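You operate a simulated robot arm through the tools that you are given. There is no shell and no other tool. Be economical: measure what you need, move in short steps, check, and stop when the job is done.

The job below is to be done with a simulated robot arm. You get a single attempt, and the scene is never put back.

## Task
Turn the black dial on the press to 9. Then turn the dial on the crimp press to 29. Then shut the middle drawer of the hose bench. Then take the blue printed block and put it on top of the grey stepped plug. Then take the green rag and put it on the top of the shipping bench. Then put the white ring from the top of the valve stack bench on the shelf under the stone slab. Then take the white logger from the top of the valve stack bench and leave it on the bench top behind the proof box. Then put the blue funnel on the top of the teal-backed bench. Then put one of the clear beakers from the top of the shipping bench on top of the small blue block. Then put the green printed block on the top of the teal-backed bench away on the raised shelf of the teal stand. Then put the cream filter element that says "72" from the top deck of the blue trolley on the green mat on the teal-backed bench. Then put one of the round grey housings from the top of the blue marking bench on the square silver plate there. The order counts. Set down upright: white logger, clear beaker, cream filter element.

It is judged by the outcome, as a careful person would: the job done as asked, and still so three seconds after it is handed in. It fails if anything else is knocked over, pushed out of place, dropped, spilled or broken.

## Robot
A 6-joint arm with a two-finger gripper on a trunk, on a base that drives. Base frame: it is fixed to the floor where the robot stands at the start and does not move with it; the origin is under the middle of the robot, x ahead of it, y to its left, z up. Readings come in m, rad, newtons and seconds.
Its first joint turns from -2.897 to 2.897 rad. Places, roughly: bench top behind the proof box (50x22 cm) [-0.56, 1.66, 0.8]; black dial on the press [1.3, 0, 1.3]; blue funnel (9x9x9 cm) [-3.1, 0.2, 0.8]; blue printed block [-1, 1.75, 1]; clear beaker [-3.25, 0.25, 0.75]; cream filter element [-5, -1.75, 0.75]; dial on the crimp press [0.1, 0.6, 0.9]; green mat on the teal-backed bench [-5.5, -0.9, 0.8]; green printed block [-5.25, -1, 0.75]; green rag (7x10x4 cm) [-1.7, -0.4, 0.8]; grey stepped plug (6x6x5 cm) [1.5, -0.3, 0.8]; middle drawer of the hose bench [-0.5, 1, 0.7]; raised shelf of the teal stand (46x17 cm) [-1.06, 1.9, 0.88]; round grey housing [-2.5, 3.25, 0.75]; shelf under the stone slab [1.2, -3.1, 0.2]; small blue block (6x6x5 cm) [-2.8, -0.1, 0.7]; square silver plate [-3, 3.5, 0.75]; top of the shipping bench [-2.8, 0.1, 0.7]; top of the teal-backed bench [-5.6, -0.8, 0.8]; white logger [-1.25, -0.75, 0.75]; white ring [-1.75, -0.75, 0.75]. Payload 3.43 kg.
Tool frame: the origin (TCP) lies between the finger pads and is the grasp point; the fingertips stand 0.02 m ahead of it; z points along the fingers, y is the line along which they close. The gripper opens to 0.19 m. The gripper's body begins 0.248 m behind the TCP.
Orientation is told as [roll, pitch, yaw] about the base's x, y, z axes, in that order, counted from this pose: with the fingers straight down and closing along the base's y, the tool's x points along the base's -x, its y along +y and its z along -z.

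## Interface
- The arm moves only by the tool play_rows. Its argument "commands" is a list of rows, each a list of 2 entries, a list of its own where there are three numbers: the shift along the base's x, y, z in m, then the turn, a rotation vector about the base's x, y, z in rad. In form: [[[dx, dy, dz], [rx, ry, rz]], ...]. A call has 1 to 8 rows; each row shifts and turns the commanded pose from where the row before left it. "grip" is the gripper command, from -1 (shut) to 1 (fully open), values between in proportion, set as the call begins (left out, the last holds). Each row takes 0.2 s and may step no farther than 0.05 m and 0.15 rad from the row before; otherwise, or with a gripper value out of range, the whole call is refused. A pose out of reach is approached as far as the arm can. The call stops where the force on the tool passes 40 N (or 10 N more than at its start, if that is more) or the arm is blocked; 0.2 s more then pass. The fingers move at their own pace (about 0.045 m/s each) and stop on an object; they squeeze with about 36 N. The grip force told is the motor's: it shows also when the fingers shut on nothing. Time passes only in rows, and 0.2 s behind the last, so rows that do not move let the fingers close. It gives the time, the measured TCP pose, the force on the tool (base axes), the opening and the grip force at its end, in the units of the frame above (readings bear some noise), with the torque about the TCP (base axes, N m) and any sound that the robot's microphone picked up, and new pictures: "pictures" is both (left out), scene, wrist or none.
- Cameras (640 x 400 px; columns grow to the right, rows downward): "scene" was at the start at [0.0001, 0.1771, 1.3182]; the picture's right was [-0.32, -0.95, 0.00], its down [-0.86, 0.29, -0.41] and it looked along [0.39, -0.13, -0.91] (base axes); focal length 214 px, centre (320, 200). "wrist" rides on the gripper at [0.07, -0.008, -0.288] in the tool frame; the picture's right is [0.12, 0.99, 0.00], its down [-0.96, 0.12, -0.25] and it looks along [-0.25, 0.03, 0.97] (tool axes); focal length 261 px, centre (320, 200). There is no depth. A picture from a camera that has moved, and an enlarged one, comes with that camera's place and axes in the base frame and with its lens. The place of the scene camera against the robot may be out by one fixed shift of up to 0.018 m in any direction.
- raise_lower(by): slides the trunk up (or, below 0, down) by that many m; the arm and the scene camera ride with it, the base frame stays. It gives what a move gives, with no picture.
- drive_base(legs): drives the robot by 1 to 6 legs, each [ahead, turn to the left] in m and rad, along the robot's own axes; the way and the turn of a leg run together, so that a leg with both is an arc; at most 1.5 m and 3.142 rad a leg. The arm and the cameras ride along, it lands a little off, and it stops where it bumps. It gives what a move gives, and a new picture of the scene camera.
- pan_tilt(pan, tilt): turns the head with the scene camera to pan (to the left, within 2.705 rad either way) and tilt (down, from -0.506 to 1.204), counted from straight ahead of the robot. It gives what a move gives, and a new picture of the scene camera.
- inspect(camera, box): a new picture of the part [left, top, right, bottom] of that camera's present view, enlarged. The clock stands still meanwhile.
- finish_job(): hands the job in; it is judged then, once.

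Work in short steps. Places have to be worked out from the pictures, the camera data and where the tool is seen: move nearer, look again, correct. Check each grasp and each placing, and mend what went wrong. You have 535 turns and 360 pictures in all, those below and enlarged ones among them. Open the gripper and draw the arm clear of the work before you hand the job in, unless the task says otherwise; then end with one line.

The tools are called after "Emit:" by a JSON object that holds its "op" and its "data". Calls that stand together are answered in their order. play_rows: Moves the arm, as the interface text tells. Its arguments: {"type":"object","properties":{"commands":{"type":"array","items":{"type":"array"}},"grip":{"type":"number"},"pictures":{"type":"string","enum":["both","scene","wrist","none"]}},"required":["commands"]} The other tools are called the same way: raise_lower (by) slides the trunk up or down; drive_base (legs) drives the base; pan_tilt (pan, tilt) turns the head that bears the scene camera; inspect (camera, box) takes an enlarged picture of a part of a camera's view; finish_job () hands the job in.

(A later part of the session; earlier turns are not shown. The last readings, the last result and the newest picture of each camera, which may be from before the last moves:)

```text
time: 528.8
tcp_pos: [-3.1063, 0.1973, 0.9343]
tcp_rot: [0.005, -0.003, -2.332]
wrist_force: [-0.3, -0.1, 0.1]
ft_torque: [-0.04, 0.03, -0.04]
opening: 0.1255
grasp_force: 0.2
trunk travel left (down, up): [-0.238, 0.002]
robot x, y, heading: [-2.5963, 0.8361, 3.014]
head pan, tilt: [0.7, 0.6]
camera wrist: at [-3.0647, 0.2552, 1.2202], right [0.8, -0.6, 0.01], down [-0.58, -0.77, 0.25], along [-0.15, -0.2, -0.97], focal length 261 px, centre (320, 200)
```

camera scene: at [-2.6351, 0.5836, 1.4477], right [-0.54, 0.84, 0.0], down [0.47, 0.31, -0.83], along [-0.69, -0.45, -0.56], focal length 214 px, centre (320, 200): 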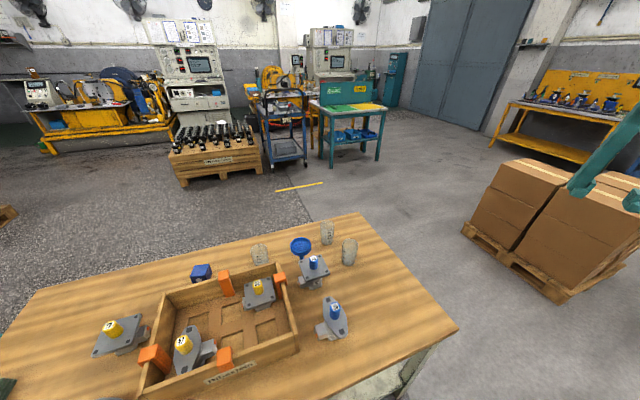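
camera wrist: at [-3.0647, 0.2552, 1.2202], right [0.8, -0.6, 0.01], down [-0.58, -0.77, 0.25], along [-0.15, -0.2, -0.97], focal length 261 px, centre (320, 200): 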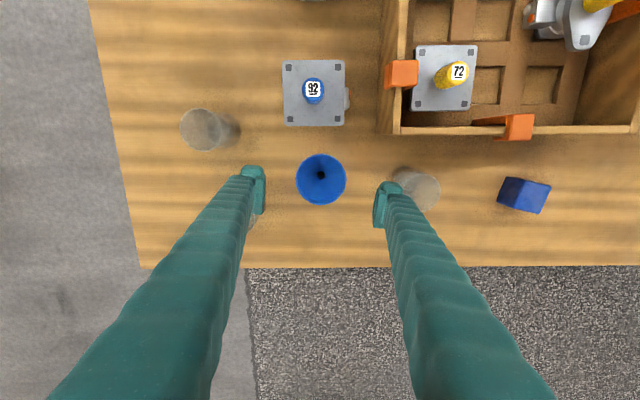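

Centred. I descend so the pads take the rim, z about 0.775.

Emit:
{"op": "play_rows", "data": {"commands": [[[-0.003, -0.004, -0.04], [0, 0, 0]], [[0, 0, -0.045], [0, 0, 0]], [[0, 0, -0.04], [0, 0, 0]]], "pictures": "wrist"}}

```text
time: 529.6
tcp_pos: [-3.1073, 0.1922, 0.8094]
tcp_rot: [0.005, -0.004, -2.332]
wrist_force: [1.0, 0.5, 0.6]
ft_torque: [-0.04, 0.05, -0.01]
opening: 0.1253
grasp_force: 0.2
trunk travel left (down, up): [-0.238, 0.002]
robot x, y, heading: [-2.5937, 0.8396, 3.014]
head pan, tilt: [0.7, 0.6]
camera wrist: at [-3.0657, 0.2503, 1.0965], right [0.8, -0.6, 0.01], down [-0.58, -0.77, 0.25], along [-0.15, -0.2, -0.97], focal length 261 px, centre (320, 200)
```

wrist: 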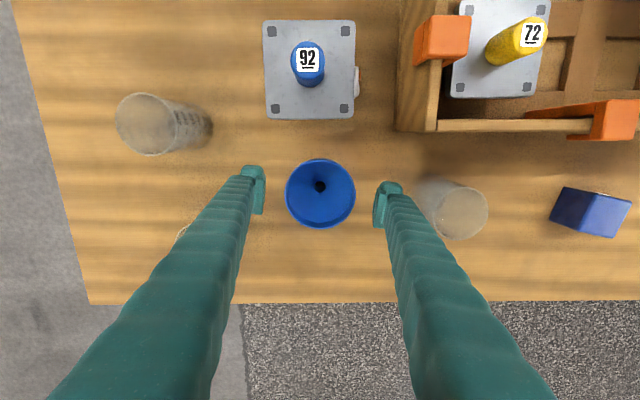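

Emit:
{"op": "play_rows", "data": {"commands": [[[0, -0.001, -0.02], [0, 0, 0]], [[0, 0, -0.02], [0, 0, 0]]], "pictures": "none"}}

Emit:
{"op": "play_rows", "data": {"commands": [[[0, 0, 0], [0, 0, 0]], [[0, 0, 0], [0, 0, 0]], [[0, 0, 0], [0, 0, 0]], [[0, 0, 0], [0, 0, 0]]], "grip": -1, "pictures": "wrist"}}

```text
time: 530.2
tcp_pos: [-3.1071, 0.1911, 0.7696]
tcp_rot: [0.007, -0.003, -2.332]
wrist_force: [-0.6, 0.4, 0.9]
ft_torque: [-0.09, 0.04, 0.01]
opening: 0.1253
grasp_force: 0.0
trunk travel left (down, up): [-0.238, 0.002]
robot x, y, heading: [-2.5975, 0.8365, 3.013]
head pan, tilt: [0.7, 0.6]
```

```text
time: 531.2
tcp_pos: [-3.1066, 0.1922, 0.771]
tcp_rot: [0.005, -0.004, -2.33]
wrist_force: [-1.1, -0.1, 0.4]
ft_torque: [0.0, 0.04, -0.02]
opening: 0.0861
grasp_force: 36.2
trunk travel left (down, up): [-0.238, 0.002]
robot x, y, heading: [-2.5971, 0.8393, 3.015]
head pan, tilt: [0.7, 0.6]
camera wrist: at [-3.0658, 0.2504, 1.0568], right [0.8, -0.6, 0.01], down [-0.58, -0.77, 0.25], along [-0.15, -0.2, -0.97], focal length 261 px, centre (320, 200)
```

wrist: 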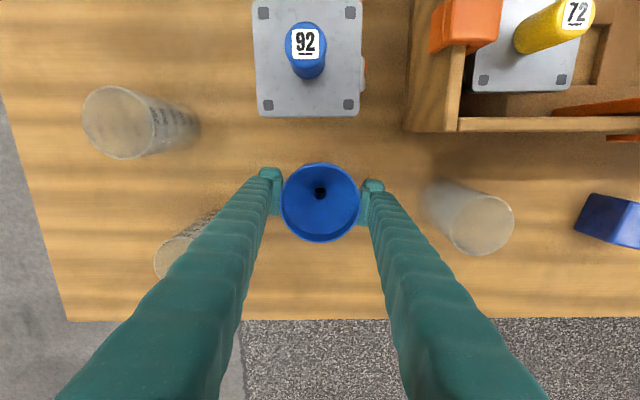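

Funnel gripped. I lift it and drive around the shipping bench toward the teal-backed bench.

Emit:
{"op": "play_rows", "data": {"commands": [[[0, 0, 0.04], [0, 0, 0]], [[0, 0, 0.05], [0, 0, 0]], [[0, 0, 0.05], [0, 0, 0]], [[0, 0, 0.05], [0, 0, 0]], [[0, 0, 0.05], [0, 0, 0]], [[0, 0, 0.05], [0, 0, 0]], [[0, 0, 0.05], [0, 0, 0]], [[0, 0, 0.04], [0, 0, 0]]], "pictures": "wrist"}}

Emit:
{"op": "drive_base", "data": {"legs": [[0, -0.576], [0.787, 0], [0, 1.41], [1.1, 0], [0.9, 0]]}}

Emit:
{"op": "pan_tilt", "data": {"pan": -0.1, "tilt": 0.4}}

```text
time: 533.0
tcp_pos: [-3.1095, 0.1923, 1.1501]
tcp_rot: [0.006, -0.001, -2.332]
wrist_force: [0.6, 0.3, -0.3]
ft_torque: [0.03, 0.0, -0.02]
opening: 0.0862
grasp_force: 35.7
trunk travel left (down, up): [-0.238, 0.002]
robot x, y, heading: [-2.6005, 0.8385, 3.014]
head pan, tilt: [0.7, 0.6]
camera wrist: at [-3.0671, 0.2499, 1.4372], right [0.8, -0.6, 0.01], down [-0.58, -0.77, 0.25], along [-0.15, -0.2, -0.97], focal length 261 px, centre (320, 200)
```

wrist: 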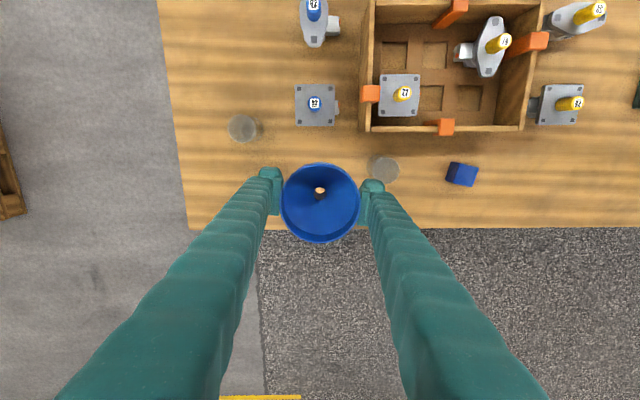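

```text
time: 552.2
tcp_pos: [-4.6052, -0.7662, 1.151]
tcp_rot: [0.007, -0.003, -1.508]
wrist_force: [-0.6, -0.1, -0.3]
ft_torque: [0.02, -0.02, 0.0]
opening: 0.0859
grasp_force: 35.8
trunk travel left (down, up): [-0.238, 0.002]
robot x, y, heading: [-4.7327, 0.044, -2.444]
head pan, tilt: [0.7, 0.6]
camera scene: at [-4.5722, -0.1572, 1.4475], right [-0.99, 0.17, 0.0], down [0.1, 0.56, -0.82], along [-0.14, -0.81, -0.57], focal length 214 px, centre (320, 200)
```

scene: 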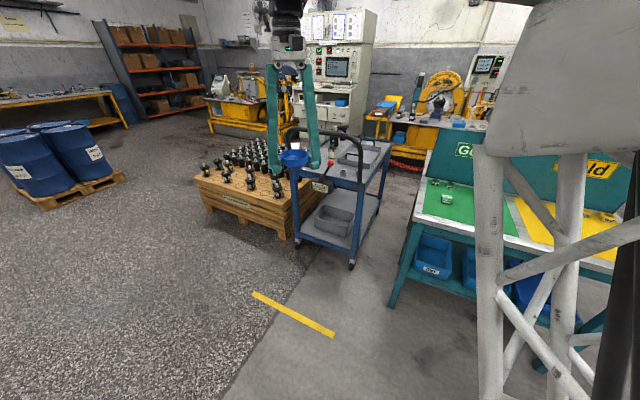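

```text
time: 553.3
tcp_pos: [-4.604, -0.7662, 1.1491]
tcp_rot: [0.005, -0.005, -1.506]
wrist_force: [-0.8, 0.5, -0.5]
ft_torque: [-0.01, 0.02, 0.0]
opening: 0.0863
grasp_force: 36.5
trunk travel left (down, up): [-0.238, 0.002]
robot x, y, heading: [-4.7346, 0.0482, -2.448]
head pan, tilt: [-0.099, 0.4]
camera scene: at [-4.6335, -0.1224, 1.4658], right [-0.56, 0.83, 0.0], down [0.32, 0.22, -0.92], along [-0.76, -0.52, -0.39], focal length 214 px, centre (320, 200)
```

scene: 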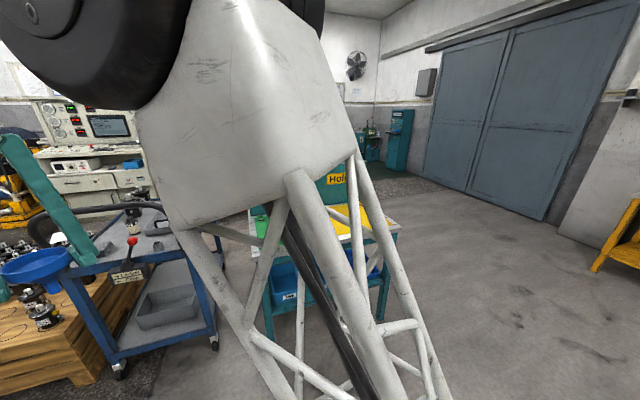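

The teal bench has a green mat on the left with the green block on it, and a yellow mat on the right. I move closer so the arm comes over the bench, and look from above.

Emit:
{"op": "drive_base", "data": {"legs": [[0, -0.405], [0.48, 0], [0, -0.39]]}}

Emit:
{"op": "play_rows", "data": {"commands": [[[0, 0, 0], [0, 0, 0]]], "pictures": "wrist"}}

```text
time: 558.7
tcp_pos: [-5.6883, -0.7643, 1.1507]
tcp_rot: [0.006, -0.003, -2.296]
wrist_force: [-0.2, 0.6, 0.1]
ft_torque: [0.0, 0.02, -0.05]
opening: 0.0863
grasp_force: 36.7
trunk travel left (down, up): [-0.238, 0.002]
robot x, y, heading: [-5.2021, -0.0975, 3.048]
head pan, tilt: [-0.099, 0.4]
camera scene: at [-5.2484, -0.2875, 1.4658], right [0.19, 0.98, 0.0], down [0.38, -0.07, -0.92], along [-0.9, 0.17, -0.39], focal length 214 px, centre (320, 200)
```

scene: 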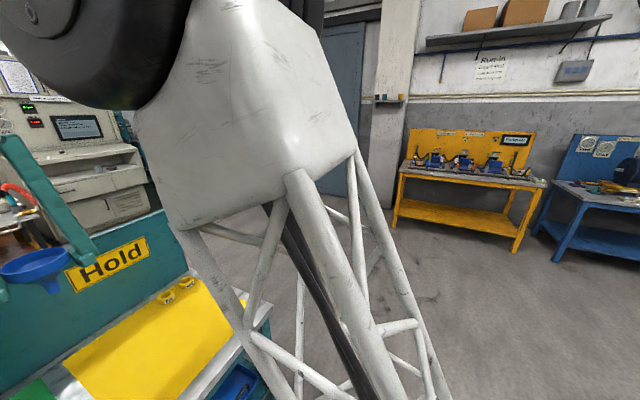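

```text
time: 559.1
tcp_pos: [-5.6896, -0.7644, 1.1513]
tcp_rot: [0.006, -0.003, -2.295]
wrist_force: [-0.3, 0.0, 0.0]
ft_torque: [-0.03, 0.0, 0.04]
opening: 0.0862
grasp_force: 35.8
trunk travel left (down, up): [-0.238, 0.002]
robot x, y, heading: [-5.2023, -0.0991, 3.048]
head pan, tilt: [-0.099, 0.4]
camera wrist: at [-5.6492, -0.7043, 1.4369], right [0.82, -0.57, 0.01], down [-0.55, -0.8, 0.25], along [-0.14, -0.21, -0.97], focal length 261 px, centre (320, 200)
```

wrist: 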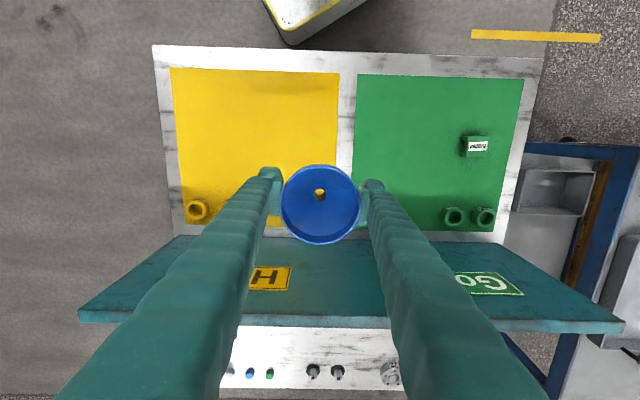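

I see the bench top from above: the yellow mat's middle is free. I put the funnel there.

Emit:
{"op": "play_rows", "data": {"commands": [[[-0.03, 0.021, 0], [0, 0, 0]], [[-0.03, 0.021, 0], [0, 0, 0]], [[-0.03, 0.021, 0], [0, 0, 0]], [[-0.03, 0.02, 0], [0, 0, 0]], [[0, 0, -0.048], [0, 0, 0]], [[0, 0, -0.048], [0, 0, 0]], [[0, 0, -0.048], [0, 0, 0]], [[0, 0, -0.048], [0, 0, 0]]], "pictures": "wrist"}}

```text
time: 560.9
tcp_pos: [-5.8086, -0.6817, 0.9578]
tcp_rot: [0.006, -0.004, -2.294]
wrist_force: [0.2, -0.1, 0.3]
ft_torque: [-0.01, 0.06, -0.01]
opening: 0.086
grasp_force: 36.2
trunk travel left (down, up): [-0.238, 0.002]
robot x, y, heading: [-5.2034, -0.0967, 3.052]
head pan, tilt: [-0.099, 0.4]
camera wrist: at [-5.7689, -0.6207, 1.2441], right [0.82, -0.57, 0.01], down [-0.55, -0.8, 0.25], along [-0.14, -0.21, -0.97], focal length 261 px, centre (320, 200)
```

wrist: 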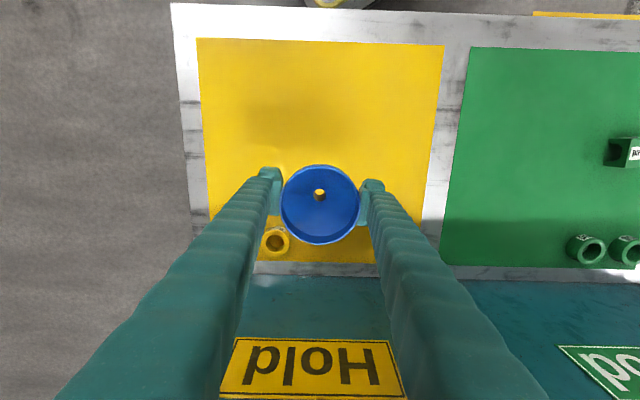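

Emit:
{"op": "play_rows", "data": {"commands": [[[0, 0, -0.045], [0, 0, 0]], [[0, 0, -0.035], [0, 0, 0]], [[0, 0, -0.01], [0, 0, 0]]], "pictures": "none"}}

Emit:
{"op": "play_rows", "data": {"commands": [[[0, 0, -0.006], [0, 0, 0]], [[0, 0, -0.006], [0, 0, 0]]], "pictures": "none"}}

Emit:
{"op": "play_rows", "data": {"commands": [[[0, 0, -0.004], [0, 0, 0]], [[0, 0, -0.004], [0, 0, 0]]], "pictures": "none"}}

```text
time: 561.7
tcp_pos: [-5.8073, -0.6811, 0.8681]
tcp_rot: [0.005, -0.004, -2.294]
wrist_force: [-0.2, 0.2, -1.0]
ft_torque: [0.0, 0.0, 0.0]
opening: 0.086
grasp_force: 35.9
trunk travel left (down, up): [-0.238, 0.002]
robot x, y, heading: [-5.2005, -0.0965, 3.053]
head pan, tilt: [-0.099, 0.4]
```

```text
time: 562.3
tcp_pos: [-5.8078, -0.6824, 0.8564]
tcp_rot: [0.005, -0.004, -2.295]
wrist_force: [0.4, 0.0, -0.7]
ft_torque: [0.0, 0.02, -0.01]
opening: 0.0865
grasp_force: 36.1
trunk travel left (down, up): [-0.238, 0.002]
robot x, y, heading: [-5.2015, -0.1027, 3.055]
head pan, tilt: [-0.099, 0.4]
```

```text
time: 562.9
tcp_pos: [-5.8084, -0.6803, 0.8512]
tcp_rot: [0.005, -0.003, -2.294]
wrist_force: [0.1, 0.6, 16.0]
ft_torque: [0.04, 0.06, 0.01]
opening: 0.0863
grasp_force: 35.9
trunk travel left (down, up): [-0.238, 0.002]
robot x, y, heading: [-5.2012, -0.0976, 3.051]
head pan, tilt: [-0.099, 0.4]
```

Contact. I ease up 1 mm, release, and lift.

Emit:
{"op": "play_rows", "data": {"commands": [[[0, 0, 0.002], [0, 0, 0]], [[0, 0, 0], [0, 0, 0]]], "pictures": "none"}}

Emit:
{"op": "play_rows", "data": {"commands": [[[0, 0, 0], [0, 0, 0]], [[0, 0, 0], [0, 0, 0]], [[0, 0, 0], [0, 0, 0]], [[0, 0, 0.03], [0, 0, 0]], [[0, 0, 0.05], [0, 0, 0]], [[0, 0, 0.05], [0, 0, 0]], [[0, 0, 0.05], [0, 0, 0]], [[0, 0, 0.05], [0, 0, 0]]], "grip": 0.35, "pictures": "wrist"}}

```text
time: 563.5
tcp_pos: [-5.8081, -0.6812, 0.8501]
tcp_rot: [0.005, -0.004, -2.295]
wrist_force: [-0.1, 0.0, 10.4]
ft_torque: [-0.03, 0.0, -0.01]
opening: 0.0862
grasp_force: 36.5
trunk travel left (down, up): [-0.238, 0.002]
robot x, y, heading: [-5.2033, -0.0999, 3.053]
head pan, tilt: [-0.099, 0.4]
```

```text
time: 565.3
tcp_pos: [-5.8092, -0.6785, 1.0794]
tcp_rot: [0.006, -0.001, -2.296]
wrist_force: [-0.7, -0.3, 0.1]
ft_torque: [0.04, -0.04, -0.01]
opening: 0.1281
grasp_force: 0.0
trunk travel left (down, up): [-0.238, 0.002]
robot x, y, heading: [-5.2035, -0.0936, 3.053]
head pan, tilt: [-0.099, 0.4]
camera wrist: at [-5.7692, -0.6189, 1.3668], right [0.82, -0.57, 0.01], down [-0.55, -0.8, 0.25], along [-0.14, -0.21, -0.97], focal length 261 px, centre (320, 200)
```

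wrist: 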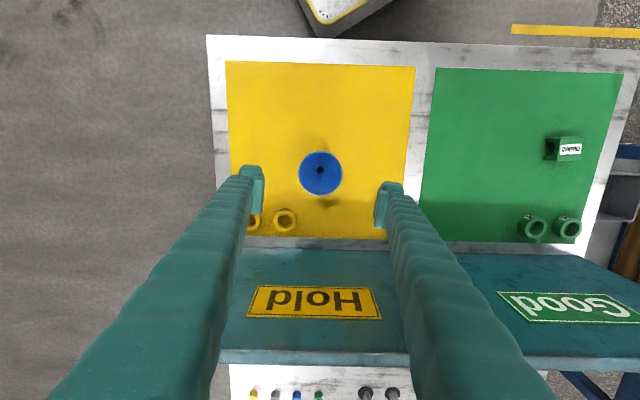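

The funnel stands on the teal bench. Next is the clear beaker: I drive to the south side of the shipping bench, nearer to the beakers and the small blue block.

Emit:
{"op": "play_rows", "data": {"commands": [[[0, 0, 0.04], [0, 0, 0]], [[0, 0, 0.03], [0, 0, 0]]], "pictures": "none"}}

Emit:
{"op": "drive_base", "data": {"legs": [[0, 3.0], [0.97, 0], [0.97, 0], [0, 0.6]]}}

Emit:
{"op": "play_rows", "data": {"commands": [[[0, 0, 0], [0, 0, 0]]], "pictures": "wrist"}}

```text
time: 565.9
tcp_pos: [-5.809, -0.6804, 1.1505]
tcp_rot: [0.005, -0.002, -2.297]
wrist_force: [-0.1, 0.2, -0.5]
ft_torque: [0.04, 0.01, -0.03]
opening: 0.1281
grasp_force: 0.1
trunk travel left (down, up): [-0.238, 0.002]
robot x, y, heading: [-5.2051, -0.0951, 3.057]
head pan, tilt: [-0.099, 0.4]
```

```text
time: 584.6
tcp_pos: [-3.0335, 0.189, 1.1484]
tcp_rot: [0.006, -0.002, 1.285]
wrist_force: [-0.3, 0.9, -0.4]
ft_torque: [-0.04, -0.05, 0.0]
opening: 0.1281
grasp_force: 0.0
trunk travel left (down, up): [-0.238, 0.002]
robot x, y, heading: [-3.3371, -0.5951, 0.346]
head pan, tilt: [-0.099, 0.4]
camera scene: at [-3.3665, -0.408, 1.4658], right [0.25, -0.97, 0.0], down [-0.38, -0.1, -0.92], along [0.89, 0.23, -0.39], focal length 214 px, centre (320, 200)
```

scene: 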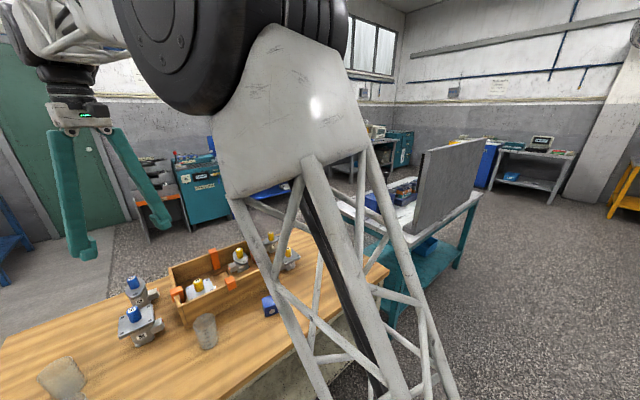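

```text
time: 585.0
tcp_pos: [-3.0333, 0.1889, 1.1498]
tcp_rot: [0.004, -0.005, 1.285]
wrist_force: [-0.8, 0.4, 0.3]
ft_torque: [0.0, -0.01, -0.02]
opening: 0.1281
grasp_force: 0.0
trunk travel left (down, up): [-0.238, 0.002]
robot x, y, heading: [-3.3363, -0.5926, 0.353]
head pan, tilt: [-0.099, 0.4]
camera wrist: at [-3.0447, 0.1176, 1.4363], right [-0.99, 0.17, 0.01], down [0.16, 0.95, 0.25], along [0.04, 0.25, -0.97], focal length 261 px, centre (320, 200)
```

wrist: 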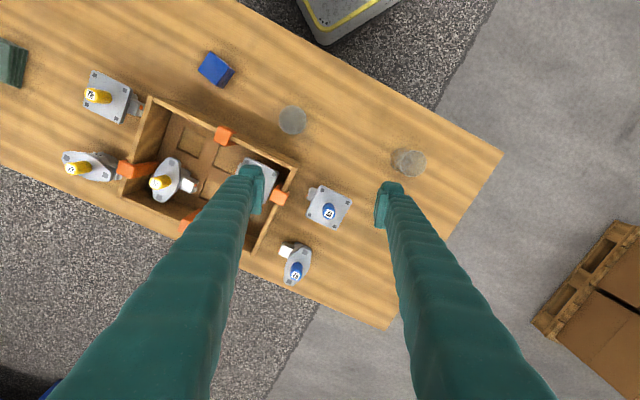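

The nearest beaker is at (-2.988, 0.082) and the blue block at (-2.826, -0.063). I move over the beaker, align with the tray edge, and descend partway.

Emit:
{"op": "play_rows", "data": {"commands": [[[0.015, -0.036, 0], [0, 0, -0.112]], [[0.015, -0.036, 0], [0, 0, -0.112]], [[0.015, -0.035, 0], [0, 0, -0.112]], [[0, 0, -0.048], [0, 0, 0]], [[0, 0, -0.048], [0, 0, 0]], [[0, 0, -0.048], [0, 0, 0]], [[0, 0, -0.04], [0, 0, 0]]], "grip": 0.2, "pictures": "wrist"}}

```text
time: 586.6
tcp_pos: [-2.987, 0.0812, 0.9655]
tcp_rot: [0.005, -0.004, 0.946]
wrist_force: [-0.8, 0.2, -0.2]
ft_torque: [0.09, -0.04, 0.0]
opening: 0.1139
grasp_force: 0.2
trunk travel left (down, up): [-0.238, 0.002]
robot x, y, heading: [-3.3357, -0.597, 0.35]
head pan, tilt: [-0.099, 0.4]
camera wrist: at [-3.0214, 0.018, 1.2521], right [-0.88, 0.48, 0.01], down [0.47, 0.85, 0.25], along [0.12, 0.22, -0.97], focal length 261 px, centre (320, 200)
```

wrist: 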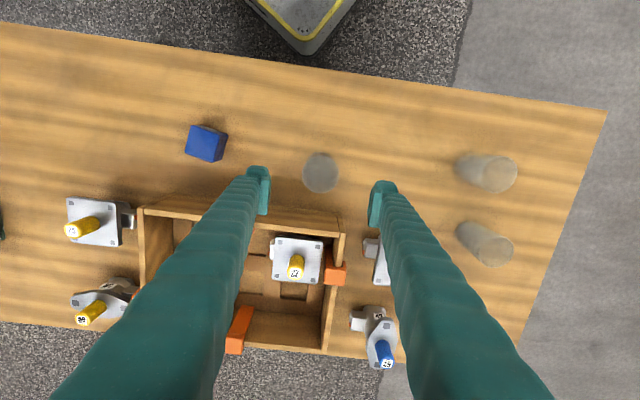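

Emit:
{"op": "inspect", "data": {"camera": "wrist", "box": [270, 120, 370, 220]}}

Emit:
{"op": "inspect", "data": {"camera": "scene", "box": [120, 230, 300, 380]}}

```text
4.00 times, centred on (320, 170) of wrist
camera zoom: at [-3.0214, 0.018, 1.2521], right [-0.88, 0.48, 0.01], down [0.47, 0.85, 0.25], along [0.12, 0.22, -0.97], focal length 1043 px, centre (320, 320)
```

zoom: 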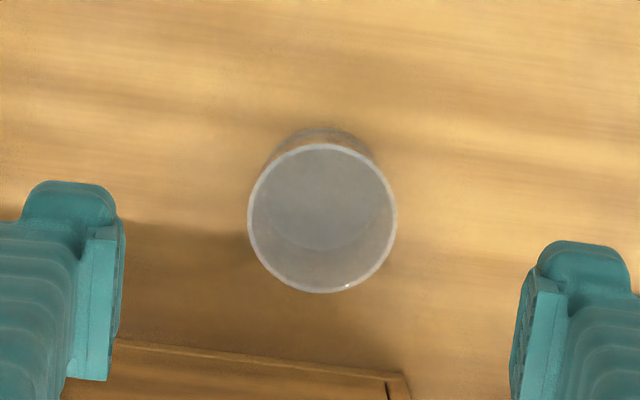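

```text
2.67 times, centred on (210, 305) of scene
camera zoom: at [-3.3667, -0.4084, 1.4659], right [0.25, -0.97, 0.0], down [-0.38, -0.1, -0.92], along [0.89, 0.23, -0.39], focal length 572 px, centre (613, -80)
```

zoom: 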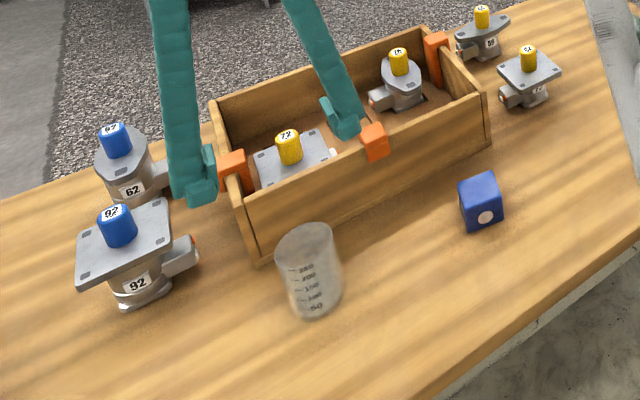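

Aligned within 3 mm. I descend to mid-height of the beaker (z 0.77) and grip.

Emit:
{"op": "play_rows", "data": {"commands": [[[0, 0, -0.048], [0, 0, 0]], [[0, 0, -0.048], [0, 0, 0]], [[0, 0, -0.048], [0, 0, 0]], [[0, 0, -0.048], [0, 0, 0]]], "pictures": "wrist"}}

Emit:
{"op": "play_rows", "data": {"commands": [[[0, 0, 0], [0, 0, 0]], [[0, 0, 0], [0, 0, 0]], [[0, 0, 0], [0, 0, 0]], [[0, 0, 0], [0, 0, 0]]], "grip": -1, "pictures": "wrist"}}

```text
time: 587.6
tcp_pos: [-2.9871, 0.0856, 0.7752]
tcp_rot: [0.005, -0.004, 0.946]
wrist_force: [-0.2, -0.6, 0.5]
ft_torque: [0.09, 0.0, 0.0]
opening: 0.1139
grasp_force: 0.1
trunk travel left (down, up): [-0.238, 0.002]
robot x, y, heading: [-3.3365, -0.5939, 0.352]
head pan, tilt: [-0.099, 0.4]
camera wrist: at [-3.0222, 0.0214, 1.0609], right [-0.88, 0.48, 0.01], down [0.47, 0.85, 0.25], along [0.12, 0.22, -0.97], focal length 261 px, centre (320, 200)
```

wrist: 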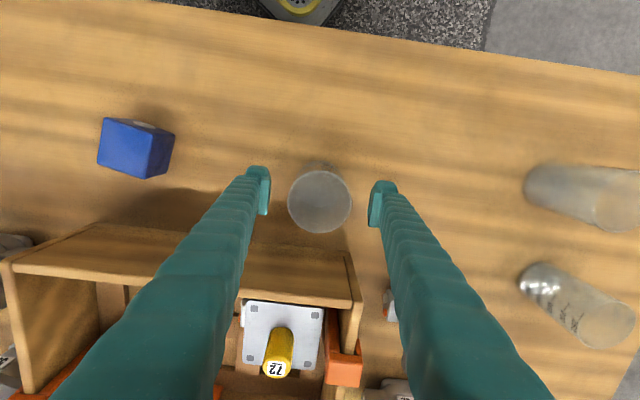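

```text
time: 588.6
tcp_pos: [-2.9875, 0.0865, 0.7749]
tcp_rot: [0.005, -0.003, 0.946]
wrist_force: [-0.2, 0.2, 0.3]
ft_torque: [-0.02, 0.0, -0.03]
opening: 0.0617
grasp_force: 33.4
trunk travel left (down, up): [-0.238, 0.002]
robot x, y, heading: [-3.3365, -0.5949, 0.349]
head pan, tilt: [-0.099, 0.4]
camera wrist: at [-3.0219, 0.0219, 1.0606], right [-0.88, 0.48, 0.01], down [0.47, 0.85, 0.25], along [0.12, 0.22, -0.97], focal length 261 px, centre (320, 200)
```

wrist: 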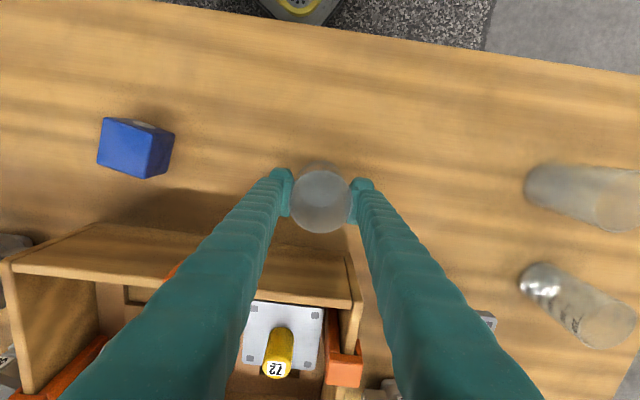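

Emit:
{"op": "inspect", "data": {"camera": "wrist", "box": [80, 90, 200, 200]}}

Emit:
{"op": "play_rows", "data": {"commands": [[[0, 0, 0.04], [0, 0, 0]], [[0, 0, 0.05], [0, 0, 0]], [[0, 0, 0.05], [0, 0, 0]], [[0, 0, 0.05], [0, 0, 0]]], "pictures": "wrist"}}

Emit:
{"op": "inspect", "data": {"camera": "wrist", "box": [160, 110, 260, 200]}}

```text
3.64 times, centred on (140, 145) of wrist
camera zoom: at [-3.0219, 0.0219, 1.0606], right [-0.88, 0.48, 0.01], down [0.47, 0.85, 0.25], along [0.12, 0.22, -0.97], focal length 948 px, centre (974, 400)
```

zoom: 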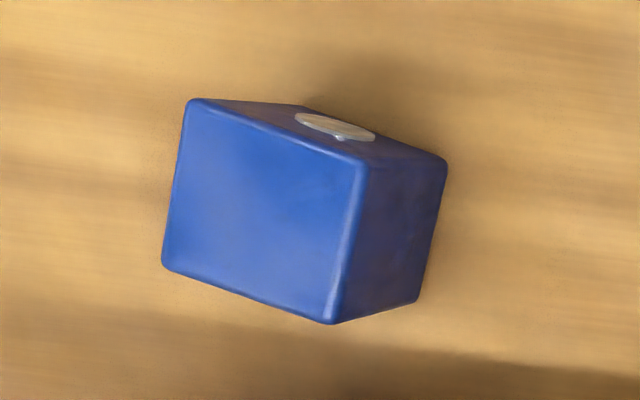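

```text
time: 589.6
tcp_pos: [-2.989, 0.0818, 0.9633]
tcp_rot: [0.005, -0.003, 0.951]
wrist_force: [-0.2, 0.8, -1.4]
ft_torque: [-0.1, 0.07, -0.01]
opening: 0.0614
grasp_force: 36.5
trunk travel left (down, up): [-0.238, 0.002]
robot x, y, heading: [-3.3379, -0.5948, 0.345]
head pan, tilt: [-0.099, 0.4]
camera wrist: at [-3.023, 0.0172, 1.2508], right [-0.88, 0.48, 0.0], down [0.47, 0.85, 0.25], along [0.12, 0.22, -0.97], focal length 261 px, centre (320, 200)
```

wrist: 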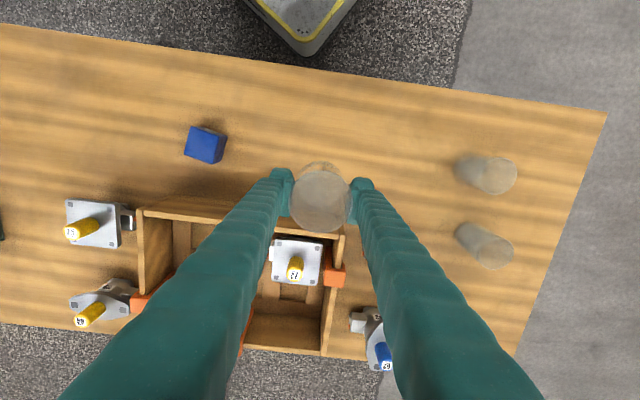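

```text
4.44 times, centred on (210, 155) of wrist
camera zoom: at [-3.023, 0.0172, 1.2508], right [-0.88, 0.48, 0.0], down [0.47, 0.85, 0.25], along [0.12, 0.22, -0.97], focal length 1158 px, centre (809, 400)
```

zoom: 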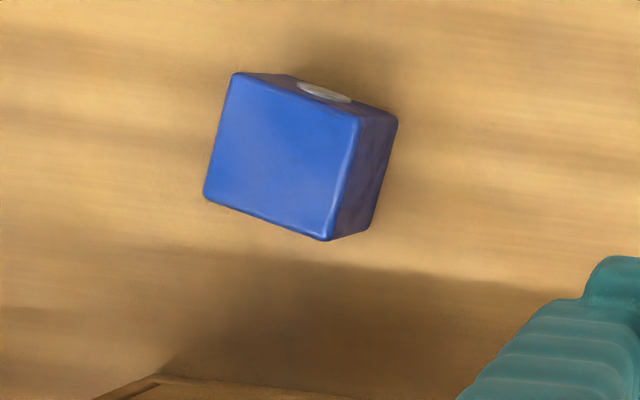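

The block's top centre is at (-2.8215, -0.0665, 0.763), from two consistent views. I carry the beaker over it and lower.

Emit:
{"op": "play_rows", "data": {"commands": [[[0.0343, -0.0285, 0], [0, 0, 0]], [[0.0343, -0.0285, 0], [0, 0, 0]], [[0.0343, -0.0285, 0], [0, 0, 0]], [[0.0343, -0.0285, 0], [0, 0, 0]], [[0.0343, -0.0283, 0], [0, 0, 0]], [[0, 0, -0.045], [0, 0, 0]], [[0, 0, -0.045], [0, 0, 0]], [[0, 0, -0.025], [0, 0, 0]]], "pictures": "wrist"}}

Emit:
{"op": "pan_tilt", "data": {"pan": 0.3, "tilt": 0.6}}

```text
time: 591.4
tcp_pos: [-2.8183, -0.0608, 0.8498]
tcp_rot: [0.005, -0.002, 0.948]
wrist_force: [0.0, 0.7, -1.2]
ft_torque: [0.05, -0.03, -0.02]
opening: 0.0615
grasp_force: 36.3
trunk travel left (down, up): [-0.238, 0.002]
robot x, y, heading: [-3.3359, -0.5948, 0.348]
head pan, tilt: [-0.099, 0.4]
camera wrist: at [-2.8522, -0.1252, 1.1362], right [-0.88, 0.48, 0.0], down [0.47, 0.85, 0.25], along [0.12, 0.22, -0.97], focal length 261 px, centre (320, 200)
```

wrist: 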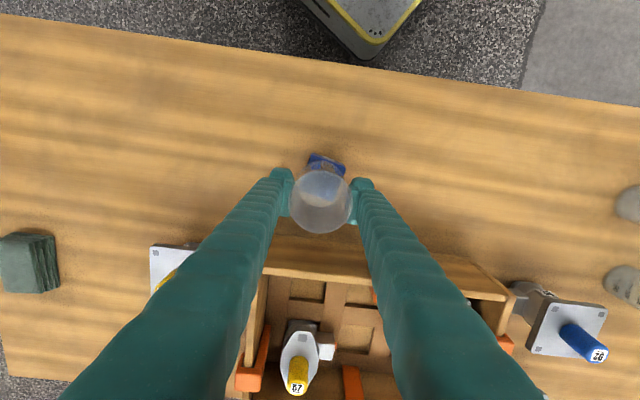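

```text
time: 592.3
tcp_pos: [-2.8179, -0.0613, 0.8509]
tcp_rot: [0.005, -0.004, 0.947]
wrist_force: [-0.5, 0.6, -1.7]
ft_torque: [0.01, 0.0, 0.05]
opening: 0.0611
grasp_force: 35.2
trunk travel left (down, up): [-0.238, 0.002]
robot x, y, heading: [-3.3326, -0.594, 0.346]
head pan, tilt: [0.3, 0.6]
camera scene: at [-3.3857, -0.3777, 1.4476], right [0.6, -0.8, 0.0], down [-0.45, -0.34, -0.83], along [0.66, 0.5, -0.56], focal length 214 px, centre (320, 200)
```

scene: 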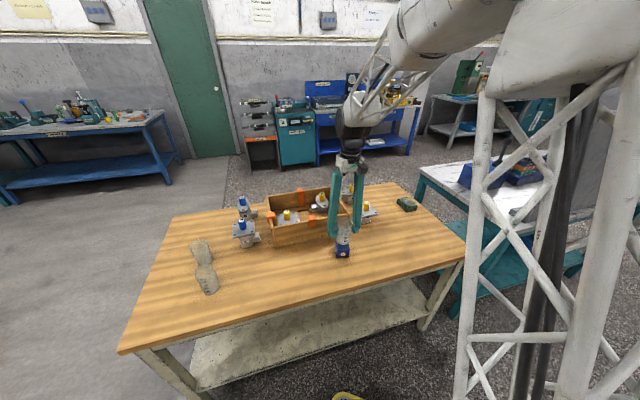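

Emit:
{"op": "inspect", "data": {"camera": "scene", "box": [310, 210, 380, 270]}}

Emit:
{"op": "play_rows", "data": {"commands": [[[0, 0, -0.012], [0, 0, 0]], [[0, 0, -0.005], [0, 0, 0]]], "pictures": "none"}}

Emit:
{"op": "play_rows", "data": {"commands": [[[0, 0, -0.003], [0, 0, 0]], [[0, 0, -0.003], [0, 0, 0]]], "pictures": "none"}}

```text
6.67 times, centred on (345, 240) of scene
camera zoom: at [-3.3857, -0.3777, 1.4476], right [0.6, -0.8, 0.0], down [-0.45, -0.34, -0.83], along [0.66, 0.5, -0.56], focal length 1430 px, centre (153, -67)
```

zoom: 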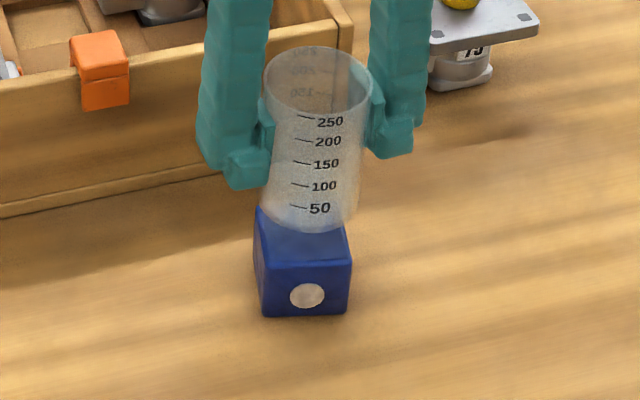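

```text
time: 592.9
tcp_pos: [-2.8172, -0.061, 0.8329]
tcp_rot: [0.005, -0.004, 0.949]
wrist_force: [-0.6, -0.3, -1.9]
ft_torque: [0.0, -0.04, 0.02]
opening: 0.0612
grasp_force: 35.9
trunk travel left (down, up): [-0.238, 0.002]
robot x, y, heading: [-3.3377, -0.5916, 0.351]
head pan, tilt: [0.3, 0.6]
```

```text
time: 593.5
tcp_pos: [-2.8165, -0.0624, 0.8265]
tcp_rot: [0.005, -0.002, 0.946]
wrist_force: [-0.2, -0.2, -0.5]
ft_torque: [-0.01, -0.02, 0.0]
opening: 0.061
grasp_force: 35.5
trunk travel left (down, up): [-0.238, 0.002]
robot x, y, heading: [-3.34, -0.5942, 0.35]
head pan, tilt: [0.3, 0.6]
```

Emit:
{"op": "play_rows", "data": {"commands": [[[0, 0, -0.002], [0, 0, 0]], [[0, 0, -0.002], [0, 0, 0]]], "pictures": "none"}}

Emit:
{"op": "inspect", "data": {"camera": "scene", "box": [310, 210, 380, 270]}}

```text
time: 594.1
tcp_pos: [-2.8166, -0.0605, 0.825]
tcp_rot: [0.004, -0.004, 0.948]
wrist_force: [-1.1, -3.4, 20.6]
ft_torque: [-0.52, -0.17, -0.13]
opening: 0.0608
grasp_force: 35.9
trunk travel left (down, up): [-0.238, 0.002]
robot x, y, heading: [-3.3347, -0.5952, 0.352]
head pan, tilt: [0.3, 0.6]
```

```text
6.67 times, centred on (345, 240) of scene
camera zoom: at [-3.3863, -0.3782, 1.4481], right [0.6, -0.8, 0.0], down [-0.45, -0.34, -0.83], along [0.66, 0.5, -0.56], focal length 1430 px, centre (153, -67)
```

zoom: 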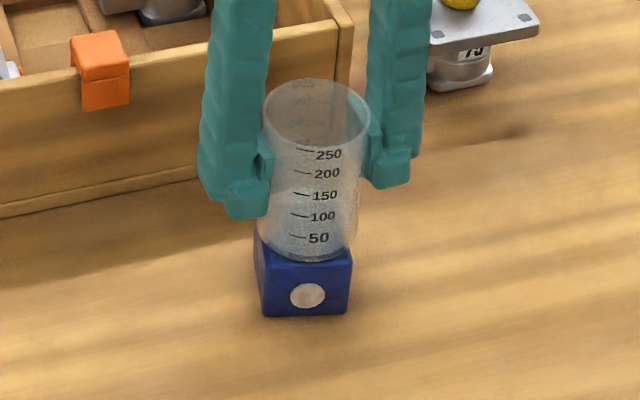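

The beaker is centred on the block. I ease up 1 mm, open, and lift straight away.

Emit:
{"op": "play_rows", "data": {"commands": [[[0, 0, 0.002], [0, 0, 0]], [[0, 0, 0], [0, 0, 0]]], "pictures": "none"}}

Emit:
{"op": "play_rows", "data": {"commands": [[[0, 0, 0], [0, 0, 0]], [[0, 0, 0], [0, 0, 0]], [[0, 0, 0], [0, 0, 0]], [[0, 0, 0.03], [0, 0, 0]], [[0, 0, 0.05], [0, 0, 0]], [[0, 0, 0.05], [0, 0, 0]], [[0, 0, 0.05], [0, 0, 0]], [[0, 0, 0.05], [0, 0, 0]]], "grip": 0.1, "pictures": "none"}}

Emit:
{"op": "inspect", "data": {"camera": "scene", "box": [310, 210, 380, 270]}}

```text
time: 594.7
tcp_pos: [-2.8175, -0.0609, 0.8247]
tcp_rot: [0.004, -0.004, 0.947]
wrist_force: [2.1, 0.1, 7.6]
ft_torque: [-0.14, -0.32, 0.02]
opening: 0.061
grasp_force: 36.1
trunk travel left (down, up): [-0.238, 0.002]
robot x, y, heading: [-3.3315, -0.5994, 0.348]
head pan, tilt: [0.3, 0.6]
```

```text
time: 596.5
tcp_pos: [-2.8167, -0.0616, 1.0532]
tcp_rot: [0.005, 0.0, 0.947]
wrist_force: [0.0, 0.2, 0.0]
ft_torque: [-0.03, 0.04, -0.01]
opening: 0.1044
grasp_force: 0.0
trunk travel left (down, up): [-0.238, 0.002]
robot x, y, heading: [-3.3367, -0.5969, 0.347]
head pan, tilt: [0.3, 0.6]
```

```text
6.67 times, centred on (345, 240) of scene
camera zoom: at [-3.3856, -0.3775, 1.4475], right [0.6, -0.8, 0.0], down [-0.45, -0.34, -0.82], along [0.66, 0.5, -0.57], focal length 1430 px, centre (153, -67)
```

zoom: 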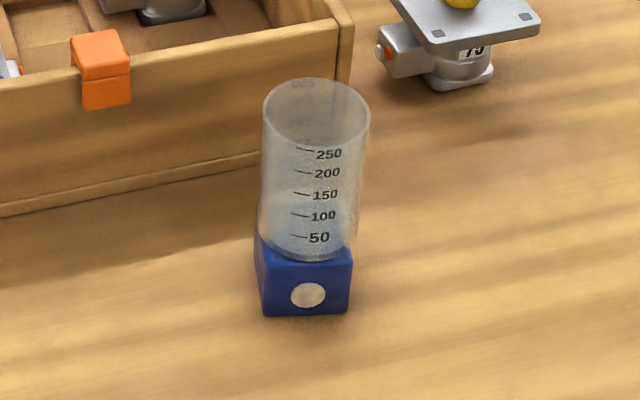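

The beaker stands on the small blue block. Next is the green printed block: I drive back to the teal-backed bench.

Emit:
{"op": "play_rows", "data": {"commands": [[[0, 0, 0.05], [0, 0, 0]], [[0, 0, 0.045], [0, 0, 0]]], "pictures": "none"}}

Emit:
{"op": "drive_base", "data": {"legs": [[0, 2.618], [0.85, 0], [0.84, 0], [0, 0.75]]}}

Emit:
{"op": "play_rows", "data": {"commands": [[[0, 0, 0], [0, 0, 0]]], "pictures": "wrist"}}

```text
time: 597.1
tcp_pos: [-2.8171, -0.0603, 1.1481]
tcp_rot: [0.005, -0.004, 0.946]
wrist_force: [0.0, 0.8, -1.2]
ft_torque: [-0.02, 0.03, -0.02]
opening: 0.1047
grasp_force: 0.0
trunk travel left (down, up): [-0.238, 0.002]
robot x, y, heading: [-3.3382, -0.5961, 0.35]
head pan, tilt: [0.3, 0.6]
```

```text
time: 614.2
tcp_pos: [-5.3843, -0.9259, 1.1479]
tcp_rot: [0.005, -0.005, -1.967]
wrist_force: [0.5, 0.5, -0.2]
ft_torque: [-0.01, 0.04, 0.0]
opening: 0.1046
grasp_force: 0.0
trunk travel left (down, up): [-0.238, 0.002]
robot x, y, heading: [-4.9957, -0.2946, -2.573]
head pan, tilt: [0.3, 0.6]
camera scene: at [-4.8919, -0.4964, 1.4476], right [-0.77, 0.64, 0.0], down [0.36, 0.43, -0.83], along [-0.53, -0.63, -0.57], focal length 214 px, centre (320, 200)
```

scene: 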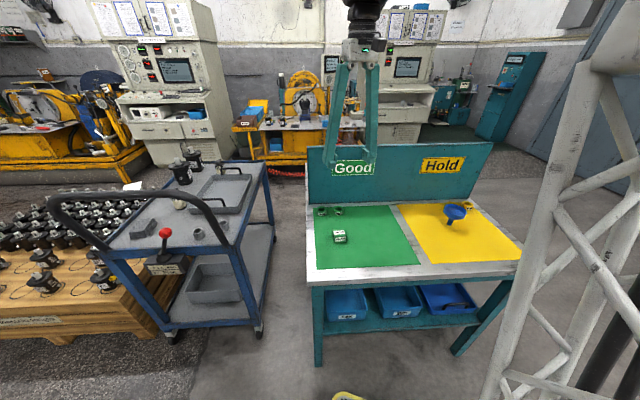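

```text
time: 614.6
tcp_pos: [-5.3846, -0.9278, 1.1478]
tcp_rot: [0.005, -0.005, -1.97]
wrist_force: [0.5, 0.6, -0.1]
ft_torque: [0.03, -0.01, 0.05]
opening: 0.1044
grasp_force: 0.0
trunk travel left (down, up): [-0.238, 0.002]
robot x, y, heading: [-4.9927, -0.2938, -2.573]
head pan, tilt: [0.3, 0.6]
camera wrist: at [-5.3669, -0.8578, 1.4345], right [0.96, -0.28, 0.01], down [-0.27, -0.93, 0.25], along [-0.06, -0.24, -0.97], focal length 261 px, centre (320, 200)
```

wrist: 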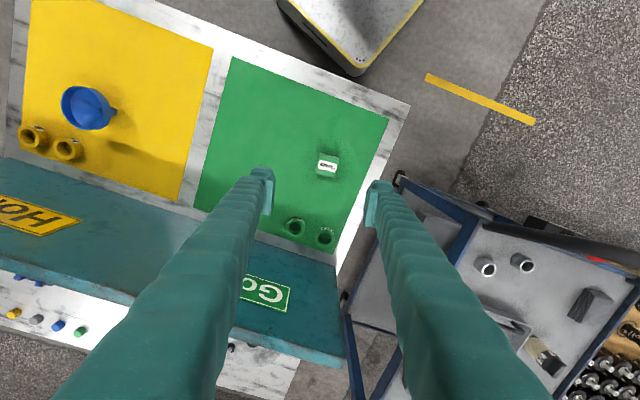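

I check that the funnel still stands.

Emit:
{"op": "inspect", "data": {"camera": "scene", "box": [300, 190, 530, 280]}}

Emit:
{"op": "inspect", "data": {"camera": "wrist", "box": [290, 130, 370, 200]}}

```text
2.78 times, centred on (415, 235) of scene
camera zoom: at [-4.8919, -0.4965, 1.4476], right [-0.77, 0.64, 0.0], down [0.36, 0.43, -0.83], along [-0.53, -0.63, -0.57], focal length 597 px, centre (56, 103)
```

zoom: 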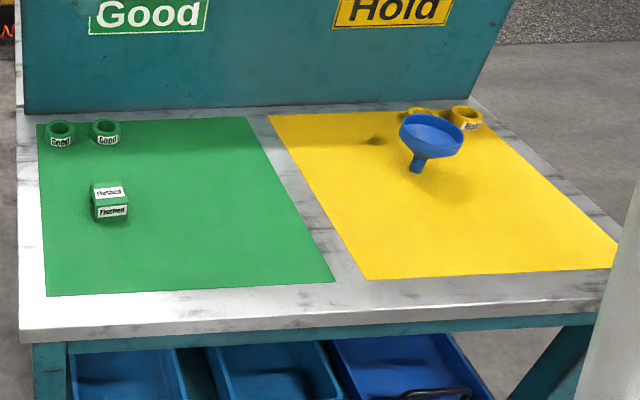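

```text
5.71 times, centred on (330, 165) of wrist
camera zoom: at [-5.3669, -0.8578, 1.4345], right [0.96, -0.28, 0.01], down [-0.27, -0.93, 0.25], along [-0.06, -0.24, -0.97], focal length 1489 px, centre (263, 400)
```

zoom: 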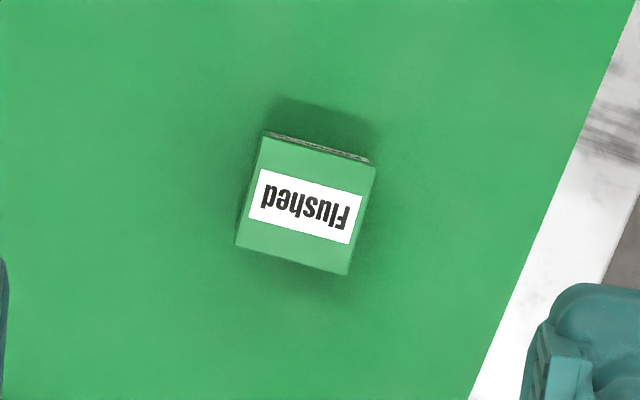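

The funnel is upright; the lean is only perspective. The green block "Flushed" is at about (-5.365, -0.934). I align and descend to grip it.

Emit:
{"op": "play_rows", "data": {"commands": [[[0.01, -0.003, 0], [0, 0, -0.07]], [[0.0095, -0.003, 0], [0, 0, -0.065]], [[0, 0, -0.048], [0, 0, 0]], [[0, 0, -0.048], [0, 0, 0]], [[0, 0, -0.048], [0, 0, 0]], [[0, 0, -0.048], [0, 0, 0]], [[0, 0, -0.04], [0, 0, 0]]], "grip": -0.15, "pictures": "none"}}

Emit:
{"op": "inspect", "data": {"camera": "wrist", "box": [260, 130, 380, 240]}}

```text
time: 616.2
tcp_pos: [-5.3647, -0.9335, 0.9153]
tcp_rot: [0.005, -0.004, -2.102]
wrist_force: [-0.2, -0.1, -0.4]
ft_torque: [-0.05, 0.04, 0.0]
opening: 0.0808
grasp_force: 0.0
trunk travel left (down, up): [-0.238, 0.002]
robot x, y, heading: [-4.9974, -0.2871, -2.568]
head pan, tilt: [0.3, 0.6]
```

```text
3.64 times, centred on (320, 185) of wrist
camera zoom: at [-5.3375, -0.8667, 1.2018], right [0.92, -0.4, 0.01], down [-0.39, -0.89, 0.25], along [-0.1, -0.23, -0.97], focal length 948 px, centre (320, 254)
```

zoom: 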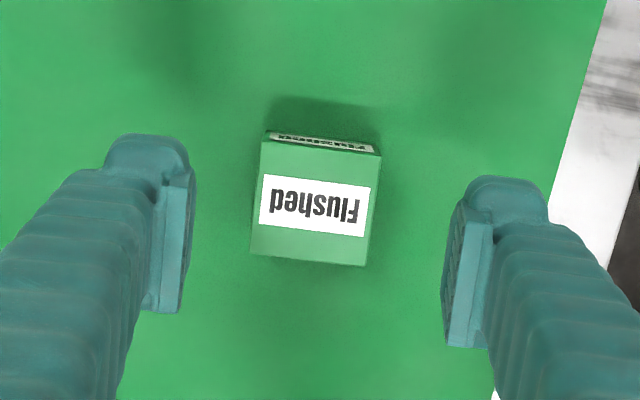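

Emit:
{"op": "play_rows", "data": {"commands": [[[0, 0, -0.045], [0, 0, 0]], [[0, 0, -0.045], [0, 0, 0]], [[0, 0, -0.004], [0, 0, 0]]], "pictures": "none"}}

Emit:
{"op": "play_rows", "data": {"commands": [[[0, 0, 0], [0, 0, 0]], [[0, 0, 0], [0, 0, 0]], [[0, 0, 0], [0, 0, 0]], [[0, 0, 0], [0, 0, 0]]], "grip": -1, "pictures": "none"}}

Emit:
{"op": "play_rows", "data": {"commands": [[[0, 0, 0.03], [0, 0, 0]], [[0, 0, 0.05], [0, 0, 0]], [[0, 0, 0.05], [0, 0, 0]], [[0, 0, 0.05], [0, 0, 0]], [[0, 0, 0.05], [0, 0, 0]], [[0, 0, 0.05], [0, 0, 0]], [[0, 0, 0.05], [0, 0, 0]]], "pictures": "wrist"}}

```text
time: 617.0
tcp_pos: [-5.3638, -0.9319, 0.8227]
tcp_rot: [0.005, -0.003, -2.103]
wrist_force: [0.2, 0.2, -0.7]
ft_torque: [-0.03, 0.0, 0.0]
opening: 0.0808
grasp_force: 0.0
trunk travel left (down, up): [-0.238, 0.002]
robot x, y, heading: [-4.9982, -0.2935, -2.575]
head pan, tilt: [0.3, 0.6]
```

```text
time: 618.0
tcp_pos: [-5.3648, -0.9326, 0.8231]
tcp_rot: [0.006, -0.002, -2.103]
wrist_force: [-0.1, -0.5, -0.5]
ft_torque: [-0.01, -0.04, -0.02]
opening: 0.0464
grasp_force: 35.9
trunk travel left (down, up): [-0.238, 0.002]
robot x, y, heading: [-4.994, -0.2935, -2.567]
head pan, tilt: [0.3, 0.6]
```

```text
time: 619.6
tcp_pos: [-5.3657, -0.9356, 1.1545]
tcp_rot: [0.005, -0.002, -2.103]
wrist_force: [0.1, -0.3, -1.0]
ft_torque: [0.03, -0.03, -0.02]
opening: 0.0461
grasp_force: 35.7
trunk travel left (down, up): [-0.238, 0.002]
robot x, y, heading: [-4.9978, -0.2908, -2.567]
head pan, tilt: [0.3, 0.6]
camera wrist: at [-5.3373, -0.87, 1.4407], right [0.92, -0.4, 0.01], down [-0.39, -0.89, 0.25], along [-0.1, -0.23, -0.97], focal length 261 px, centre (320, 200)
```

wrist: 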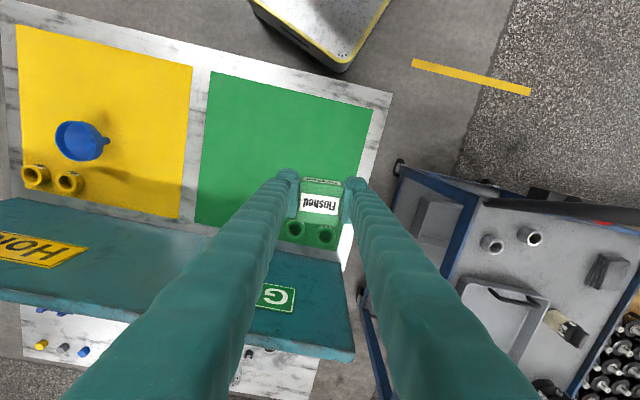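

Block held. I drive the long way round to the teal stand by the hose bench.

Emit:
{"op": "drive_base", "data": {"legs": [[0, -2.977], [1.25, 0], [1.18, 0], [0, -0.911], [1.0, 0], [0.9, 0]]}}

Emit:
{"op": "drive_base", "data": {"legs": [[0, 1.15]]}}

```text
time: 650.5
tcp_pos: [-0.6498, 1.4343, 1.1547]
tcp_rot: [0.004, -0.004, 0.338]
wrist_force: [-0.4, 1.0, 0.3]
ft_torque: [0.02, 0.0, 0.01]
opening: 0.0461
grasp_force: 36.2
trunk travel left (down, up): [-0.238, 0.002]
robot x, y, heading: [-1.3478, 1.1815, -0.126]
head pan, tilt: [0.3, 0.6]
camera scene: at [-1.2898, 1.3945, 1.4476], right [0.17, -0.98, 0.0], down [-0.56, -0.1, -0.83], along [0.81, 0.14, -0.56], focal length 214 px, centre (320, 200)
```

scene: 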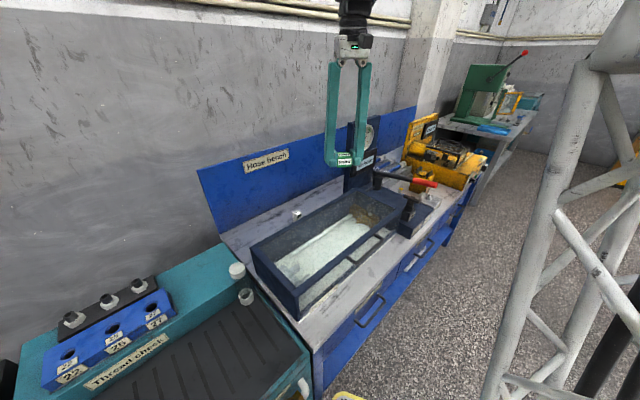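

```text
time: 652.0
tcp_pos: [-0.7165, 1.5749, 1.1563]
tcp_rot: [0.006, -0.006, 0.561]
wrist_force: [-0.4, -1.6, -0.4]
ft_torque: [0.34, -0.08, -0.01]
opening: 0.0461
grasp_force: 35.9
trunk travel left (down, up): [-0.238, 0.002]
robot x, y, heading: [-1.3351, 1.1658, 0.028]
head pan, tilt: [0.3, 0.6]
stopped in leg 1: the robot was blocked; the commanded pose is now the measured one
camera scene: at [-1.3153, 1.3866, 1.4477], right [0.32, -0.95, 0.0], down [-0.53, -0.18, -0.83], along [0.78, 0.27, -0.56], focal length 214 px, centre (320, 200)
```

scene: 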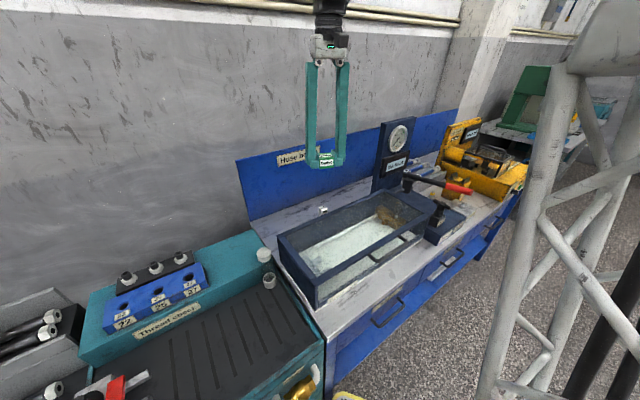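

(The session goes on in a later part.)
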